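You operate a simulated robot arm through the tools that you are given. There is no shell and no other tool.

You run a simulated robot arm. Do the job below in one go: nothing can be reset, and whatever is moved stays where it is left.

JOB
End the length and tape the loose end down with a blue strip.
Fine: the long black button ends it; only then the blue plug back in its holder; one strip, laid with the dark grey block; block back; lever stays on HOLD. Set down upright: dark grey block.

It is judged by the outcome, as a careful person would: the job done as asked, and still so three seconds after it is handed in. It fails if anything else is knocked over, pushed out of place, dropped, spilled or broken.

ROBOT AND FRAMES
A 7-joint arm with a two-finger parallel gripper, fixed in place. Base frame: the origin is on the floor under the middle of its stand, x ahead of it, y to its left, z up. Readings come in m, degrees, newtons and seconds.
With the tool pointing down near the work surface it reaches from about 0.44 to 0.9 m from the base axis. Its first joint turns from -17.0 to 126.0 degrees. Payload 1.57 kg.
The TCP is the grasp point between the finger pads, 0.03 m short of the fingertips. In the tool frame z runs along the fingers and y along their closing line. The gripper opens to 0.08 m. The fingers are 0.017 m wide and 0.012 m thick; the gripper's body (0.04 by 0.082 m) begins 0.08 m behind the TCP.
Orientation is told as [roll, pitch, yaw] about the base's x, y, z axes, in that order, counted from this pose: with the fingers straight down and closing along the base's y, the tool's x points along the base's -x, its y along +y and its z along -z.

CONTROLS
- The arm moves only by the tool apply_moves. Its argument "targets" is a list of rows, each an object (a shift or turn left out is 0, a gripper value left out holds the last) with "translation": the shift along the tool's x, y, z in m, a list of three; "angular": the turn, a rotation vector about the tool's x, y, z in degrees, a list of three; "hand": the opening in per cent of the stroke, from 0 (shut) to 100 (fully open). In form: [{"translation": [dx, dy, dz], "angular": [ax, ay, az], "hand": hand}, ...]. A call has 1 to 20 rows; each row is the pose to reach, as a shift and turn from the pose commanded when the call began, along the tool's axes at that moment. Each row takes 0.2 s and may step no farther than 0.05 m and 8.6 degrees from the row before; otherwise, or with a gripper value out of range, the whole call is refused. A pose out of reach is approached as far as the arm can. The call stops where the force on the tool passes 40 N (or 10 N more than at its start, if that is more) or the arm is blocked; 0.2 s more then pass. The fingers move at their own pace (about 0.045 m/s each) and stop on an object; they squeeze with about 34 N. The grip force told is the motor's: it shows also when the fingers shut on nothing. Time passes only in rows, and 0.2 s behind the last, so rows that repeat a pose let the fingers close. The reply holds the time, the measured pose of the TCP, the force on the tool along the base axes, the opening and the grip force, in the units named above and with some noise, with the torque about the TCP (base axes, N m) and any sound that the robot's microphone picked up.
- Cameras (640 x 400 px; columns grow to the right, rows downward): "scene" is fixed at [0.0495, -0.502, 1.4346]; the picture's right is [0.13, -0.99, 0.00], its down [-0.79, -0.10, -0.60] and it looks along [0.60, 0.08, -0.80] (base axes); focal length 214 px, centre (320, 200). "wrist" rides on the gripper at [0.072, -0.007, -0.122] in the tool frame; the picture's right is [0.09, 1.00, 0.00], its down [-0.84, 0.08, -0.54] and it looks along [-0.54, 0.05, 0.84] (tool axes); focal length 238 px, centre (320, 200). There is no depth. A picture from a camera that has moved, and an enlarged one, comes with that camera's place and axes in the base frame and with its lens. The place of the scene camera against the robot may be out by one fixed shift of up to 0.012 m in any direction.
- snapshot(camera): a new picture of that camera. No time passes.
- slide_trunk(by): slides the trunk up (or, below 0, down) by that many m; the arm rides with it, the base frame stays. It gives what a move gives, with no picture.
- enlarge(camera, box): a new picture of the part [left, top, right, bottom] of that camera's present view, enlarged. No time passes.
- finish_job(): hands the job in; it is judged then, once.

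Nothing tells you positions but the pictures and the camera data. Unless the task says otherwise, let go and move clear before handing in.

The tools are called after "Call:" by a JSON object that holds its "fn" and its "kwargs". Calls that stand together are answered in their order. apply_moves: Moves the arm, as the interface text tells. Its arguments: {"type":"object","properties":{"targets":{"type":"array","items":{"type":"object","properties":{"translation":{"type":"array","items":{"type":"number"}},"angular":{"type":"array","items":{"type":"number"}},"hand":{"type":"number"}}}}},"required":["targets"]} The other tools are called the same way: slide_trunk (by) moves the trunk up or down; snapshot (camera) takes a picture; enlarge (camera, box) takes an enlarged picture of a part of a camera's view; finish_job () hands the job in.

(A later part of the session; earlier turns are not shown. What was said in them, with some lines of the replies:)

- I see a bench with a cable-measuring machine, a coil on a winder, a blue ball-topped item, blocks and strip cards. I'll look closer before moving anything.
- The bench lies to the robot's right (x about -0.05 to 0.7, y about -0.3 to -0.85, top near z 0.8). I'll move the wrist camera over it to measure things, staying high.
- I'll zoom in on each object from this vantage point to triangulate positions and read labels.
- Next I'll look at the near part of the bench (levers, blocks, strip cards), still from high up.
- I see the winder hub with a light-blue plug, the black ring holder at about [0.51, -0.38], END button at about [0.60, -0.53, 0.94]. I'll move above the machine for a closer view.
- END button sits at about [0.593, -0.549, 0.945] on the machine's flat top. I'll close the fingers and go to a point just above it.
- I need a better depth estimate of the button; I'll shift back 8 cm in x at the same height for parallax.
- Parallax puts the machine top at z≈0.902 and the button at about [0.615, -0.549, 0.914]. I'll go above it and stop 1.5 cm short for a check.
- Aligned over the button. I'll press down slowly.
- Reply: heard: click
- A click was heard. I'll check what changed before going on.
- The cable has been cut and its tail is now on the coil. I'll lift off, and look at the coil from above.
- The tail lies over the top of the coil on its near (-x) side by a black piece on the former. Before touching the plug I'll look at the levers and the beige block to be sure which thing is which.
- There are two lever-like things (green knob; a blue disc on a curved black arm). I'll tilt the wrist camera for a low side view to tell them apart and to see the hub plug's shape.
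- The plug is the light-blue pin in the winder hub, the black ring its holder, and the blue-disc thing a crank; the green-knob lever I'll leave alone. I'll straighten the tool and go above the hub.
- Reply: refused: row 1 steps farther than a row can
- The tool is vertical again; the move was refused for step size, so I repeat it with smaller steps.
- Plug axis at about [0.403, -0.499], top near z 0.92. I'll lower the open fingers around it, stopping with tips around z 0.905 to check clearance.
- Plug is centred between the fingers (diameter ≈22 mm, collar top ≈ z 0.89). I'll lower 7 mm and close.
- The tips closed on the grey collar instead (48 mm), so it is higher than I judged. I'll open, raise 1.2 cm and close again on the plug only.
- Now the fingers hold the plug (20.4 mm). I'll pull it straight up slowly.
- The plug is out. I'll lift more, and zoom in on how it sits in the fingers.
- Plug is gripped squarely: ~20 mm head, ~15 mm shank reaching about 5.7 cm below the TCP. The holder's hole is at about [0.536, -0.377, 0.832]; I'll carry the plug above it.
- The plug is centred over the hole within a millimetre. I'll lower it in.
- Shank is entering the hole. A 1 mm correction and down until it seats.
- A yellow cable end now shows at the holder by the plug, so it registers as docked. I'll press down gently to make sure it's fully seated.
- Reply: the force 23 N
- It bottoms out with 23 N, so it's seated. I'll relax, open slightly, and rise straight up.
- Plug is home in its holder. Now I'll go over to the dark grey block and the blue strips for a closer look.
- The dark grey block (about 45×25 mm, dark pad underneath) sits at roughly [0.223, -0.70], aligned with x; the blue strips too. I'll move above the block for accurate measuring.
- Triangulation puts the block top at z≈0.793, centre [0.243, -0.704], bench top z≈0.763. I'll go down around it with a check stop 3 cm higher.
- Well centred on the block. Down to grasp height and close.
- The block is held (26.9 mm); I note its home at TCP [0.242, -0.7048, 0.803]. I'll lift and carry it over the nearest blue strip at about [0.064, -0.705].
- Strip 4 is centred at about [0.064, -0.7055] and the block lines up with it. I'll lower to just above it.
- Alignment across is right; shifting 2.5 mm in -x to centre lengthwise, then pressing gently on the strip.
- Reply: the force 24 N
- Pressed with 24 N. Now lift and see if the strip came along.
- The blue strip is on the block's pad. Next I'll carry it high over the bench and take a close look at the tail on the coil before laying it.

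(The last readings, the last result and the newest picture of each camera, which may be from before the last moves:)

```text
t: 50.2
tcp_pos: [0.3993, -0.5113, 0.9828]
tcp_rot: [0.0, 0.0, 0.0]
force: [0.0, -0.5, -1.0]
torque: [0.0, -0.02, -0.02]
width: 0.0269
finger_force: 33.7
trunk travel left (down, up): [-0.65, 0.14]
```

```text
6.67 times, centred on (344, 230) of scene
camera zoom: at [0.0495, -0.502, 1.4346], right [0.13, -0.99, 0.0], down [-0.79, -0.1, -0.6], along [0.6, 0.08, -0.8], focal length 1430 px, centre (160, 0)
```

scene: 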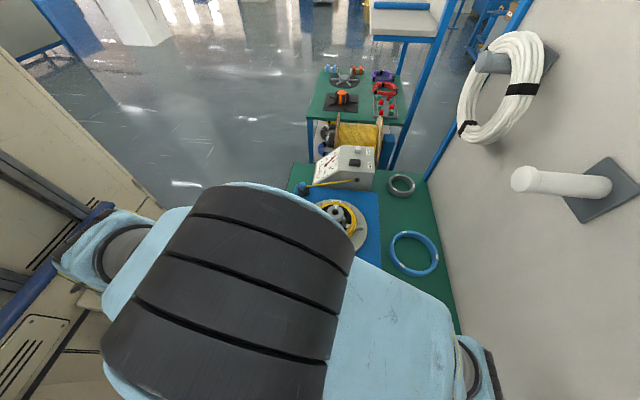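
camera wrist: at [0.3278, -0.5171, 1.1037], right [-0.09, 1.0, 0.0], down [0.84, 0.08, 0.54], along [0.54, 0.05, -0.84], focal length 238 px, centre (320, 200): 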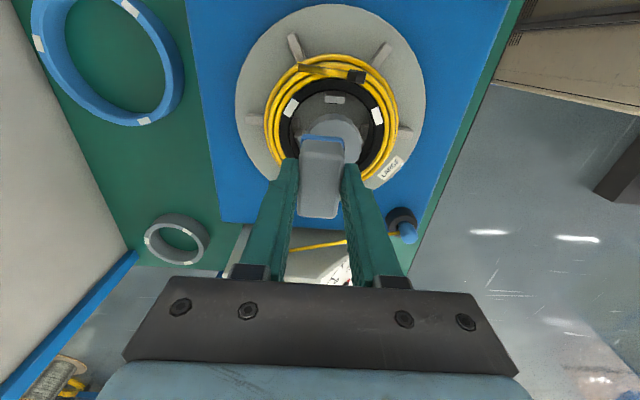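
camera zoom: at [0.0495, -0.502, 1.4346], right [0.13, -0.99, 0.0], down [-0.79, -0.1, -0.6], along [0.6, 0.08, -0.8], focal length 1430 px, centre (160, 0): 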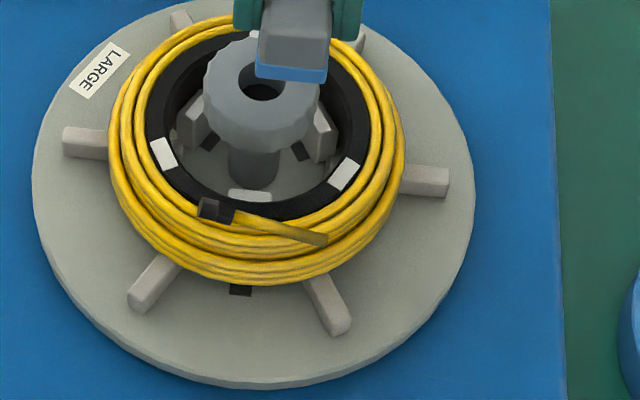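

Now it's clear: the tail rises from the coil at y≈-0.534 to a black-capped loose end at y≈-0.485, along x≈0.345, top z≈0.88. I'll place the strip across it just short of the cap (centre [0.345, -0.5075]), first hovering ~2.5 cm above.

Call:
{"fn": "apply_moves", "kwargs": {"targets": [{"translation": [0.03, 0.002, 0]}, {"translation": [0.0568, 0.0038, 0]}, {"translation": [0.0568, 0.0038, 0.02]}, {"translation": [0.0568, 0.0038, 0.035]}, {"translation": [0.0568, 0.0038, 0.035]}]}}

Call:
{"fn": "snapshot", "kwargs": {"camera": "wrist"}}

Call:
{"fn": "enlarge", "kwargs": {"camera": "wrist", "box": [240, 90, 400, 210]}}

Call:
{"fn": "enlarge", "kwargs": {"camera": "scene", "box": [304, 190, 384, 260]}}

```text
t: 51.4
tcp_pos: [0.3415, -0.5068, 0.9471]
tcp_rot: [0.0, 0.1, 0.0]
force: [0.1, -0.3, -0.4]
torque: [0.02, 0.01, 0.03]
width: 0.0263
finger_force: 33.7
trunk travel left (down, up): [-0.65, 0.14]
```

```text
taken
camera wrist: at [0.2699, -0.5129, 1.0683], right [-0.09, 1.0, 0.0], down [0.84, 0.08, 0.54], along [0.54, 0.05, -0.84], focal length 238 px, centre (320, 200)
```

wrist: 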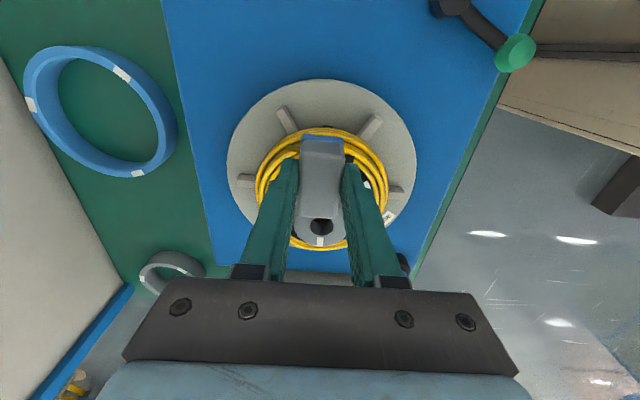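

```text
3.33 times, centred on (320, 150) of wrist
camera zoom: at [0.2699, -0.5129, 1.0683], right [-0.09, 1.0, 0.0], down [0.84, 0.08, 0.54], along [0.54, 0.05, -0.84], focal length 794 px, centre (320, 367)
```

zoom: 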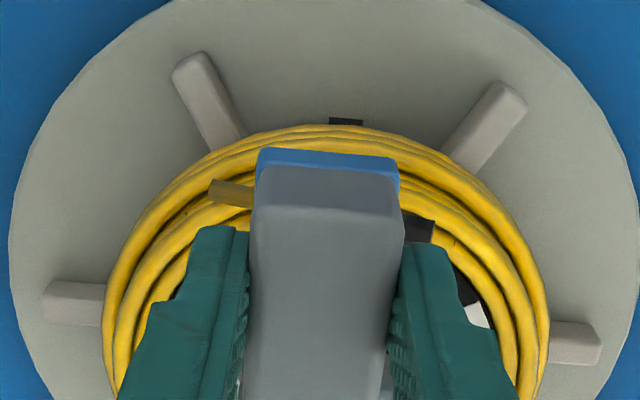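

```text
5.71 times, centred on (344, 225) of scene
camera zoom: at [0.0495, -0.502, 1.4346], right [0.13, -0.99, 0.0], down [-0.79, -0.1, -0.6], along [0.6, 0.08, -0.8], focal length 1226 px, centre (183, 57)
```

zoom: 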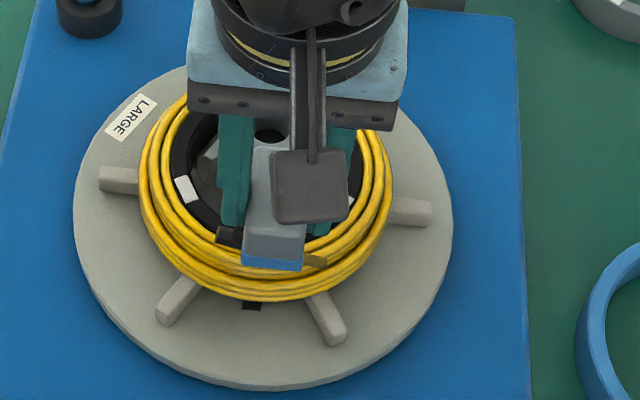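

The block hovers squarely over the tail between coil junction and cap. Lowering slowly.

Call:
{"fn": "apply_moves", "kwargs": {"targets": [{"translation": [-0.001, 0, 0.01]}, {"translation": [-0.001, 0, 0.016]}, {"translation": [-0.001, 0, 0.02]}, {"translation": [-0.001, 0, 0.022]}, {"translation": [-0.001, 0, 0.022]}]}}

Call:
{"fn": "enlarge", "kwargs": {"camera": "wrist", "box": [240, 90, 400, 210]}}

Call:
{"fn": "enlarge", "kwargs": {"camera": "scene", "box": [304, 190, 384, 260]}}

```text
t: 52.6
tcp_pos: [0.3433, -0.5057, 0.9257]
tcp_rot: [0.1, 0.0, 0.0]
force: [0.1, -0.5, -0.1]
torque: [0.01, -0.02, 0.03]
width: 0.027
finger_force: 34.0
trunk travel left (down, up): [-0.65, 0.14]
```

```text
3.33 times, centred on (320, 150) of wrist
camera zoom: at [0.2724, -0.5127, 1.0468], right [-0.09, 1.0, 0.0], down [0.84, 0.08, 0.54], along [0.54, 0.05, -0.84], focal length 794 px, centre (320, 367)
```

zoom: 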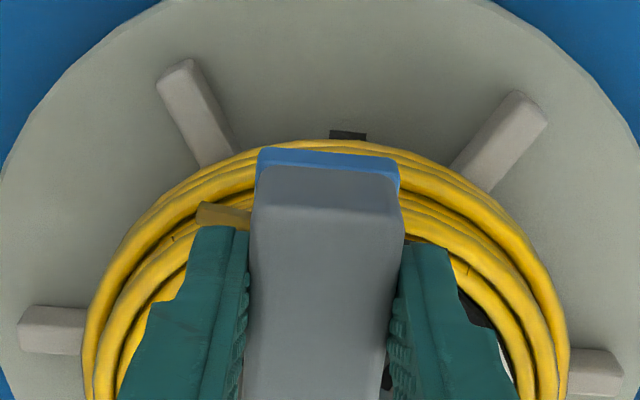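

```text
5.71 times, centred on (344, 225) of scene
camera zoom: at [0.0495, -0.502, 1.4346], right [0.13, -0.99, 0.0], down [-0.79, -0.1, -0.6], along [0.6, 0.08, -0.8], focal length 1226 px, centre (183, 57)
```

zoom: 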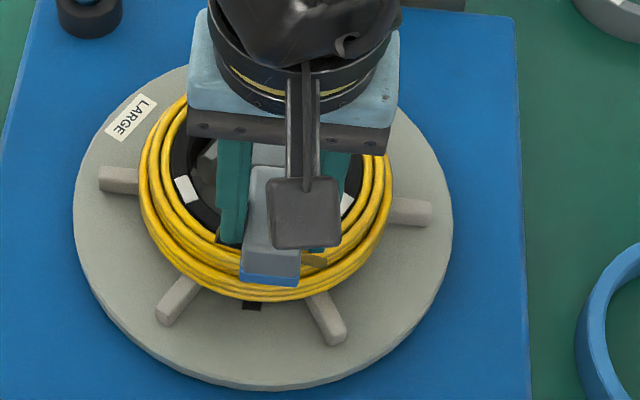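

Call:
{"fn": "apply_moves", "kwargs": {"targets": [{"translation": [0, 0, 0.002]}, {"translation": [0, 0, 0.004]}, {"translation": [0, 0, 0.006]}, {"translation": [0, 0, 0.006]}]}}

```text
t: 53.6
tcp_pos: [0.3436, -0.5076, 0.9194]
tcp_rot: [0.0, -0.1, 0.0]
force: [-1.1, -0.2, -1.1]
torque: [0.01, -0.02, 0.01]
width: 0.0268
finger_force: 34.1
trunk travel left (down, up): [-0.65, 0.14]
```

Call:
{"fn": "apply_moves", "kwargs": {"targets": [{"translation": [0, 0, 0.002]}, {"translation": [0, 0, 0.004]}, {"translation": [0, 0, 0.004]}]}}

Call:
{"fn": "enlarge", "kwargs": {"camera": "wrist", "box": [240, 90, 400, 210]}}

Call:
{"fn": "enlarge", "kwargs": {"camera": "scene", "box": [314, 200, 374, 250]}}

```text
t: 54.4
tcp_pos: [0.3441, -0.5068, 0.916]
tcp_rot: [-0.2, -0.1, 0.1]
force: [-0.4, -0.2, 24.6]
torque: [0.09, 0.06, 0.02]
width: 0.027
finger_force: 34.2
trunk travel left (down, up): [-0.65, 0.14]
```

```text
3.33 times, centred on (320, 150) of wrist
camera zoom: at [0.2721, -0.5124, 1.0378], right [-0.09, 1.0, 0.0], down [0.84, 0.08, 0.54], along [0.54, 0.05, -0.84], focal length 794 px, centre (320, 367)
```

zoom: 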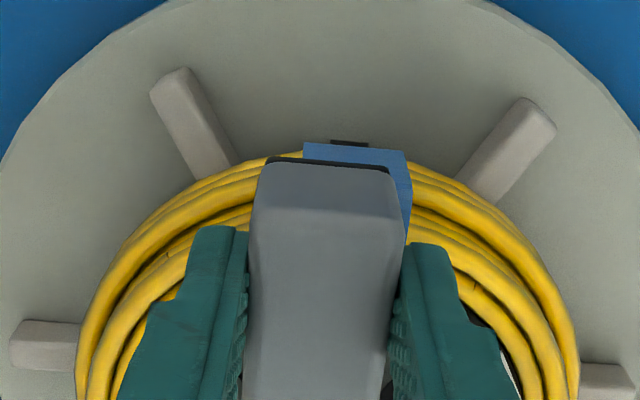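

```text
8.00 times, centred on (344, 225) of scene
camera zoom: at [0.0495, -0.502, 1.4346], right [0.13, -0.99, 0.0], down [-0.79, -0.1, -0.6], along [0.6, 0.08, -0.8], focal length 1716 px, centre (128, 0)
```

zoom: 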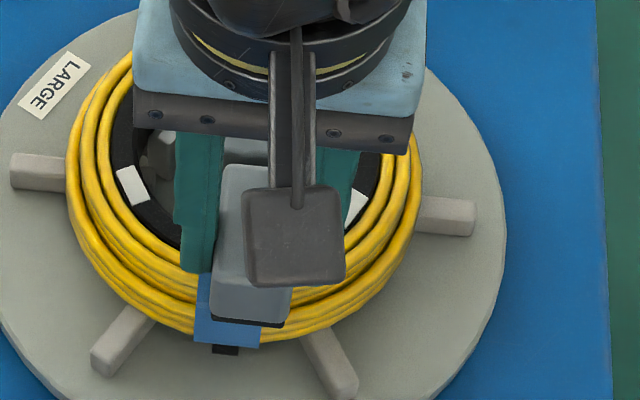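

Contact at 24.6 N and the strip has left the pad and lies across the coil; the tail has gone down. Lifting straight off to inspect.

Call:
{"fn": "apply_moves", "kwargs": {"targets": [{"translation": [0, 0, -0.006]}, {"translation": [0, 0, -0.02]}, {"translation": [0, 0, -0.05]}, {"translation": [0, 0, -0.08]}, {"translation": [-0.03, 0, -0.09]}, {"translation": [-0.06, 0, -0.09]}, {"translation": [-0.06, 0, -0.09]}]}}

Call:
{"fn": "enlarge", "kwargs": {"camera": "wrist", "box": [250, 20, 390, 120]}}

Call:
{"fn": "enlarge", "kwargs": {"camera": "scene", "box": [304, 200, 384, 260]}}

```text
t: 56.0
tcp_pos: [0.4044, -0.5054, 1.0045]
tcp_rot: [0.1, 0.0, 0.0]
force: [-1.1, 0.9, -0.6]
torque: [0.01, 0.0, 0.0]
width: 0.0271
finger_force: 34.1
trunk travel left (down, up): [-0.65, 0.14]
```

```text
4.00 times, centred on (320, 70) of wrist
camera zoom: at [0.333, -0.5123, 1.1266], right [-0.09, 1.0, 0.0], down [0.84, 0.08, 0.54], along [0.54, 0.05, -0.84], focal length 953 px, centre (320, 720)
```

zoom: 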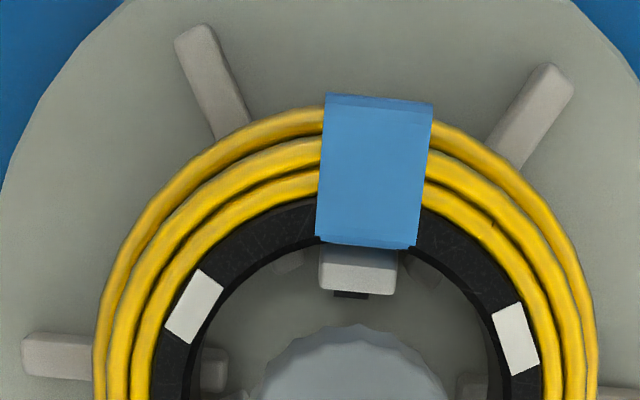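

```text
6.67 times, centred on (344, 230) of scene
camera zoom: at [0.0495, -0.502, 1.4346], right [0.13, -0.99, 0.0], down [-0.79, -0.1, -0.6], along [0.6, 0.08, -0.8], focal length 1430 px, centre (160, 0)
```

zoom: 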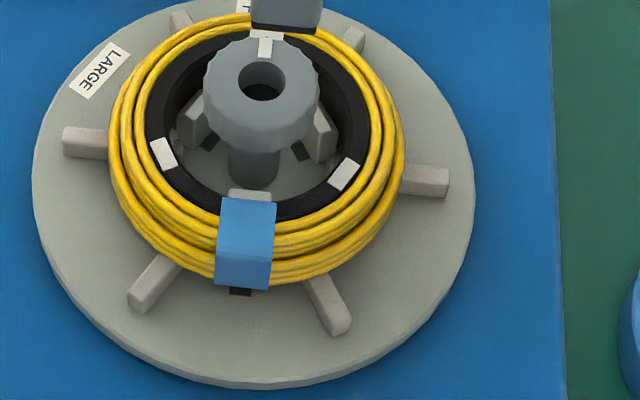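

The loose end is taped down neatly with one blue strip. Now the block goes back to its spot at [0.242, -0.705].

Call:
{"fn": "apply_moves", "kwargs": {"targets": [{"translation": [0.027, -0.033, 0]}, {"translation": [0.054, -0.066, 0]}, {"translation": [0.081, -0.1, 0]}, {"translation": [0.108, -0.133, 0]}, {"translation": [0.135, -0.166, 0]}, {"translation": [0.162, -0.199, 0]}, {"translation": [0.162, -0.199, 0.04]}, {"translation": [0.162, -0.199, 0.08]}, {"translation": [0.162, -0.199, 0.12]}, {"translation": [0.162, -0.199, 0.15]}, {"translation": [0.162, -0.199, 0.17]}, {"translation": [0.162, -0.199, 0.17]}]}}

Call:
{"fn": "snapshot", "kwargs": {"camera": "wrist"}}

Call:
{"fn": "snapshot", "kwargs": {"camera": "scene"}}

```text
t: 58.6
tcp_pos: [0.2417, -0.7047, 0.8345]
tcp_rot: [-0.1, 0.0, 0.0]
force: [-0.2, -0.2, -1.3]
torque: [-0.02, -0.01, -0.01]
width: 0.0269
finger_force: 34.1
trunk travel left (down, up): [-0.65, 0.14]
```

```text
taken
camera wrist: at [0.1698, -0.7116, 0.956], right [-0.09, 1.0, 0.0], down [0.84, 0.08, 0.54], along [0.54, 0.05, -0.84], focal length 238 px, centre (320, 200)
```

wrist: 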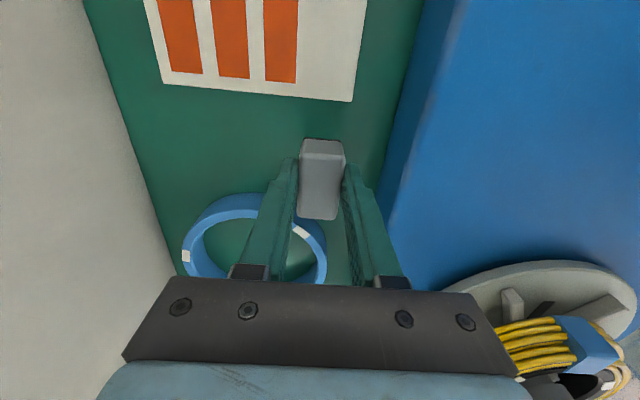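

```text
taken
```

scene: 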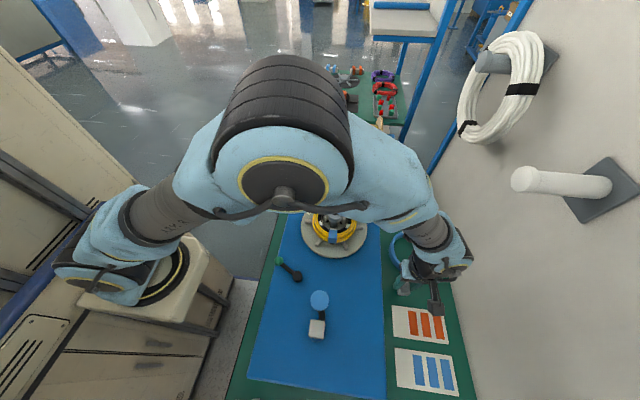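

Right above its spot. Lowering until it touches the bench.

Call:
{"fn": "apply_moves", "kwargs": {"targets": [{"translation": [0, 0, 0.012]}, {"translation": [0, 0, 0.02]}, {"translation": [0, 0, 0.025]}, {"translation": [0, 0, 0.028]}, {"translation": [0, 0, 0.028]}]}}

```text
t: 59.8
tcp_pos: [0.2419, -0.7062, 0.8065]
tcp_rot: [0.0, 0.0, -0.1]
force: [-0.2, 0.4, -0.3]
torque: [-0.01, 0.0, 0.0]
width: 0.0271
finger_force: 34.3
trunk travel left (down, up): [-0.65, 0.14]
```

Call:
{"fn": "apply_moves", "kwargs": {"targets": [{"translation": [0, 0, 0.001]}, {"translation": [0, 0, 0.002]}, {"translation": [0, 0, 0.003]}, {"translation": [0, 0, 0.003]}]}}

```text
t: 60.8
tcp_pos: [0.2421, -0.7044, 0.8049]
tcp_rot: [0.0, 0.0, -0.1]
force: [0.5, 0.6, -0.8]
torque: [0.02, -0.01, -0.03]
width: 0.0269
finger_force: 34.2
trunk travel left (down, up): [-0.65, 0.14]
```

No contact yet; another millimetre at a time.

Call:
{"fn": "apply_moves", "kwargs": {"targets": [{"translation": [0, 0, 0.001]}, {"translation": [0, 0, 0.0015]}, {"translation": [0, 0, 0.0015]}]}}

Call:
{"fn": "enlarge", "kwargs": {"camera": "wrist", "box": [256, 110, 384, 210]}}

```text
t: 61.6
tcp_pos: [0.2413, -0.7056, 0.8028]
tcp_rot: [0.1, 0.0, 0.0]
force: [0.3, 0.9, 0.3]
torque: [-0.03, 0.02, -0.02]
width: 0.0268
finger_force: 34.6
trunk travel left (down, up): [-0.65, 0.14]
```

```text
4.00 times, centred on (320, 160) of wrist
camera zoom: at [0.1706, -0.7111, 0.9245], right [-0.09, 1.0, 0.0], down [0.84, 0.08, 0.54], along [0.54, 0.05, -0.84], focal length 953 px, centre (320, 360)
```

zoom: 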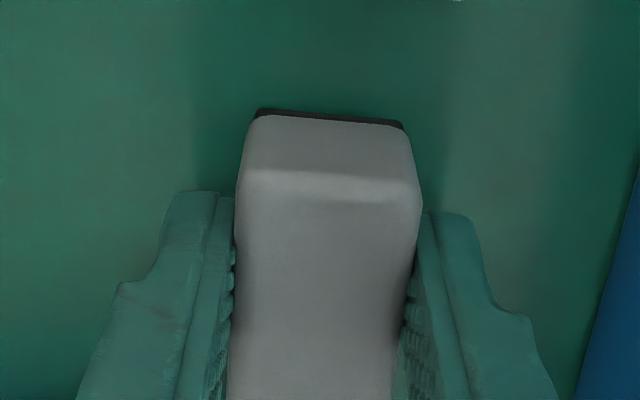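

Call:
{"fn": "apply_moves", "kwargs": {"targets": [{"translation": [0, 0, 0.001]}, {"translation": [0, 0, 0.0015]}, {"translation": [0, 0, 0.0015]}]}}

```text
t: 62.4
tcp_pos: [0.2415, -0.7061, 0.802]
tcp_rot: [-0.1, 0.0, 0.0]
force: [0.0, 0.2, -0.6]
torque: [0.01, 0.0, 0.01]
width: 0.0268
finger_force: 34.1
trunk travel left (down, up): [-0.65, 0.14]
```

Call:
{"fn": "apply_moves", "kwargs": {"targets": [{"translation": [0, 0, 0.0008]}, {"translation": [0, 0, 0.0015]}, {"translation": [0, 0, 0.0015]}]}}

```text
t: 63.2
tcp_pos: [0.2418, -0.7062, 0.8]
tcp_rot: [-0.1, 0.1, 0.1]
force: [-1.5, 0.6, 7.3]
torque: [0.01, -0.08, -0.03]
width: 0.0269
finger_force: 34.0
trunk travel left (down, up): [-0.65, 0.14]
```

The block touches the bench (7 N). I'll open and rise straight up.

Call:
{"fn": "apply_moves", "kwargs": {"targets": [{"translation": [0, 0, 0], "hand": 60}, {"translation": [0, 0, 0], "hand": 60}, {"translation": [0, 0, 0], "hand": 60}]}}

Call:
{"fn": "apply_moves", "kwargs": {"targets": [{"translation": [0, 0, -0.015]}, {"translation": [0, 0, -0.045]}, {"translation": [0, 0, -0.09]}, {"translation": [0, 0, -0.135]}, {"translation": [0, 0, -0.18]}, {"translation": [0.04, 0, -0.2]}, {"translation": [0.04, 0, -0.2]}]}}

Call:
{"fn": "snapshot", "kwargs": {"camera": "wrist"}}

Call:
{"fn": "enlarge", "kwargs": {"camera": "wrist", "box": [256, 80, 384, 180]}}

```text
t: 64.0
tcp_pos: [0.2413, -0.7043, 0.8001]
tcp_rot: [0.1, 0.0, 0.1]
force: [0.1, -0.1, 0.0]
torque: [0.0, -0.02, -0.02]
width: 0.0479
finger_force: 0.1
trunk travel left (down, up): [-0.65, 0.14]
```

```text
t: 65.6
tcp_pos: [0.2014, -0.7046, 1.0012]
tcp_rot: [0.0, 0.0, 0.0]
force: [-0.3, -0.5, -0.2]
torque: [0.02, 0.0, -0.01]
width: 0.0481
finger_force: 0.0
trunk travel left (down, up): [-0.65, 0.14]
```

```text
taken
camera wrist: at [0.1309, -0.7108, 1.1225], right [-0.09, 1.0, 0.0], down [0.84, 0.08, 0.54], along [0.54, 0.05, -0.84], focal length 238 px, centre (320, 200)
```

wrist: 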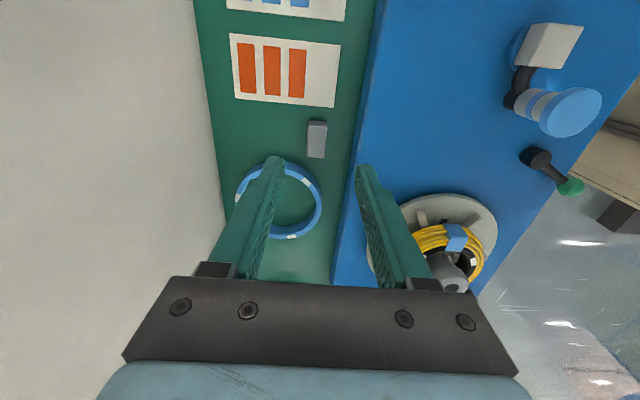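

```text
4.00 times, centred on (320, 130) of wrist
camera zoom: at [0.1309, -0.7108, 1.1225], right [-0.09, 1.0, 0.0], down [0.84, 0.08, 0.54], along [0.54, 0.05, -0.84], focal length 953 px, centre (320, 480)
```

zoom: 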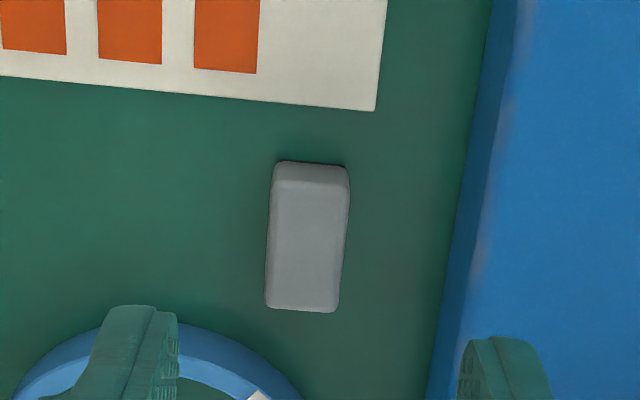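

The block stands upright where it was. I'll move the arm clear of the bench and inspect the whole scene.

Call:
{"fn": "apply_moves", "kwargs": {"targets": [{"translation": [0, 0, -0.04]}, {"translation": [0, 0, -0.08]}, {"translation": [0, 0.02, -0.12]}, {"translation": [-0.02, 0.06, -0.14]}, {"translation": [-0.04, 0.1, -0.16]}, {"translation": [-0.06, 0.14, -0.17]}, {"translation": [-0.08, 0.18, -0.18]}, {"translation": [-0.1, 0.22, -0.19]}, {"translation": [-0.12, 0.26, -0.2]}, {"translation": [-0.14, 0.3, -0.21]}, {"translation": [-0.17, 0.335, -0.22]}, {"translation": [-0.2, 0.37, -0.23]}, {"translation": [-0.23, 0.405, -0.24]}, {"translation": [-0.26, 0.44, -0.25]}, {"translation": [-0.28, 0.48, -0.25]}, {"translation": [-0.3, 0.52, -0.25]}, {"translation": [-0.31, 0.565, -0.25]}, {"translation": [-0.31, 0.61, -0.25]}, {"translation": [-0.31, 0.655, -0.25]}, {"translation": [-0.31, 0.68, -0.25]}]}}

Call:
{"fn": "snapshot", "kwargs": {"camera": "scene"}}

Call:
{"fn": "enlarge", "kwargs": {"camera": "scene", "box": [270, 140, 430, 260]}}

Call:
{"fn": "enlarge", "kwargs": {"camera": "scene", "box": [260, 250, 468, 400]}}

```text
t: 69.8
tcp_pos: [0.5129, -0.0257, 1.25]
tcp_rot: [0.0, 0.0, 0.0]
force: [-0.4, -0.8, 0.3]
torque: [0.01, 0.03, -0.01]
width: 0.0476
finger_force: 0.0
trunk travel left (down, up): [-0.65, 0.14]
```

```text
taken
```

scene: 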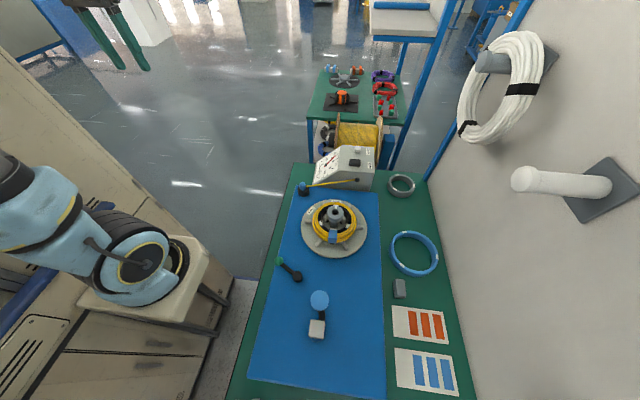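

```text
3.33 times, centred on (350, 200) of scene
camera zoom: at [0.0495, -0.502, 1.4346], right [0.13, -0.99, 0.0], down [-0.79, -0.1, -0.6], along [0.6, 0.08, -0.8], focal length 715 px, centre (220, 200)
```

zoom: 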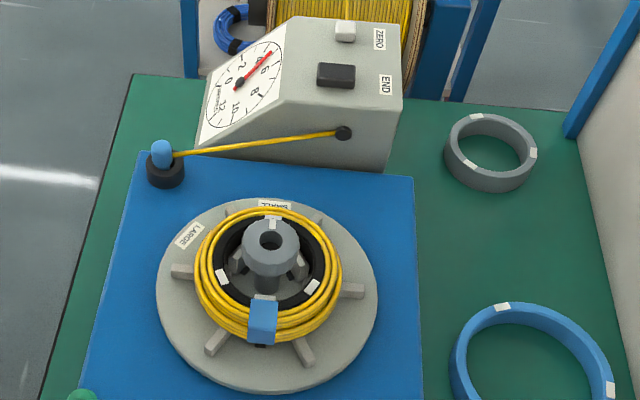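

```text
2.67 times, centred on (364, 325) of scene
camera zoom: at [0.0495, -0.502, 1.4346], right [0.13, -0.99, 0.0], down [-0.79, -0.1, -0.6], along [0.6, 0.08, -0.8], focal length 572 px, centre (203, -133)
```

zoom: 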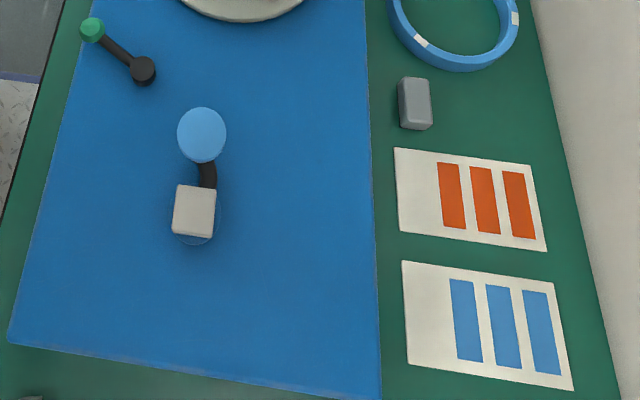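

Everything looks in order; one last check that the plug is fully seated.

Call:
{"fn": "enlarge", "kwargs": {"camera": "scene", "box": [284, 165, 364, 215]}}

Call:
{"fn": "enlarge", "kwargs": {"camera": "wrist", "box": [80, 0, 240, 100]}}

```text
8.00 times, centred on (324, 190) of scene
camera zoom: at [0.0495, -0.502, 1.4346], right [0.13, -0.99, 0.0], down [-0.79, -0.1, -0.6], along [0.6, 0.08, -0.8], focal length 1716 px, centre (288, 280)
```

zoom: 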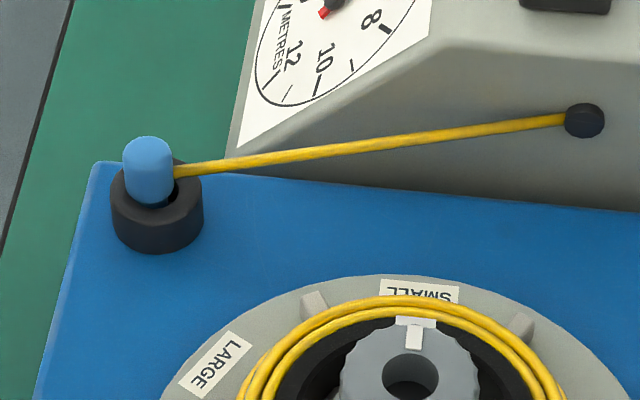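

```text
4.00 times, centred on (160, 50) of wrist
camera zoom: at [0.4408, -0.0314, 1.3708], right [-0.09, 1.0, 0.0], down [0.84, 0.08, 0.54], along [0.54, 0.05, -0.84], focal length 953 px, centre (960, 800)
```

zoom: 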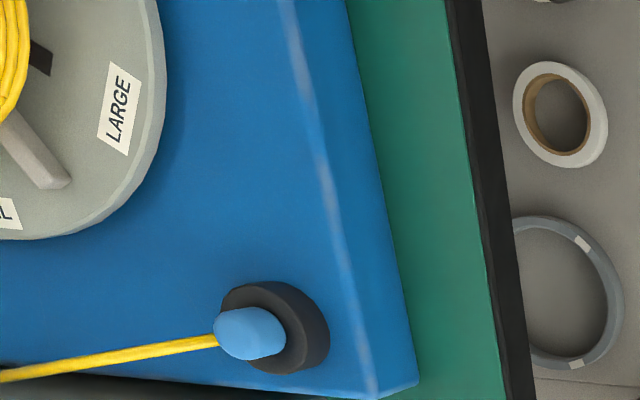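

END has been pressed and the plug is fully seated in its holder. One blue strip holds the loose end down, the dark grey block is upright at home, the lever is untouched and the arm is clear. I'm handing in.

Call:
{"fn": "finish_job", "kwargs": {}}

```text
The job is handed in.
```

The length is ended, and its loose end is taped down with one blue strip. I checked the final pictures before handing in, and nothing else looked knocked over or out of place.

- **End of length:** I pressed the long black END button. It clicked and the cable was cut.
- **Blue plug:** only after that, I pulled it from the winder hub and pressed it into its black holder until it bottomed out. My first close of the gripper caught the grey collar below the plug. I opened, went higher and gripped only the plug, and the collar showed no change.
- **Tape:** I laid one blue strip across the loose end with the dark grey block. Three blue strips remain on the card.
- **Block:** it is back where it started, standing upright.
- **Lever:** I saw no HOLD label in any picture. I took the green-knob lever to be the one you meant and did not touch it.
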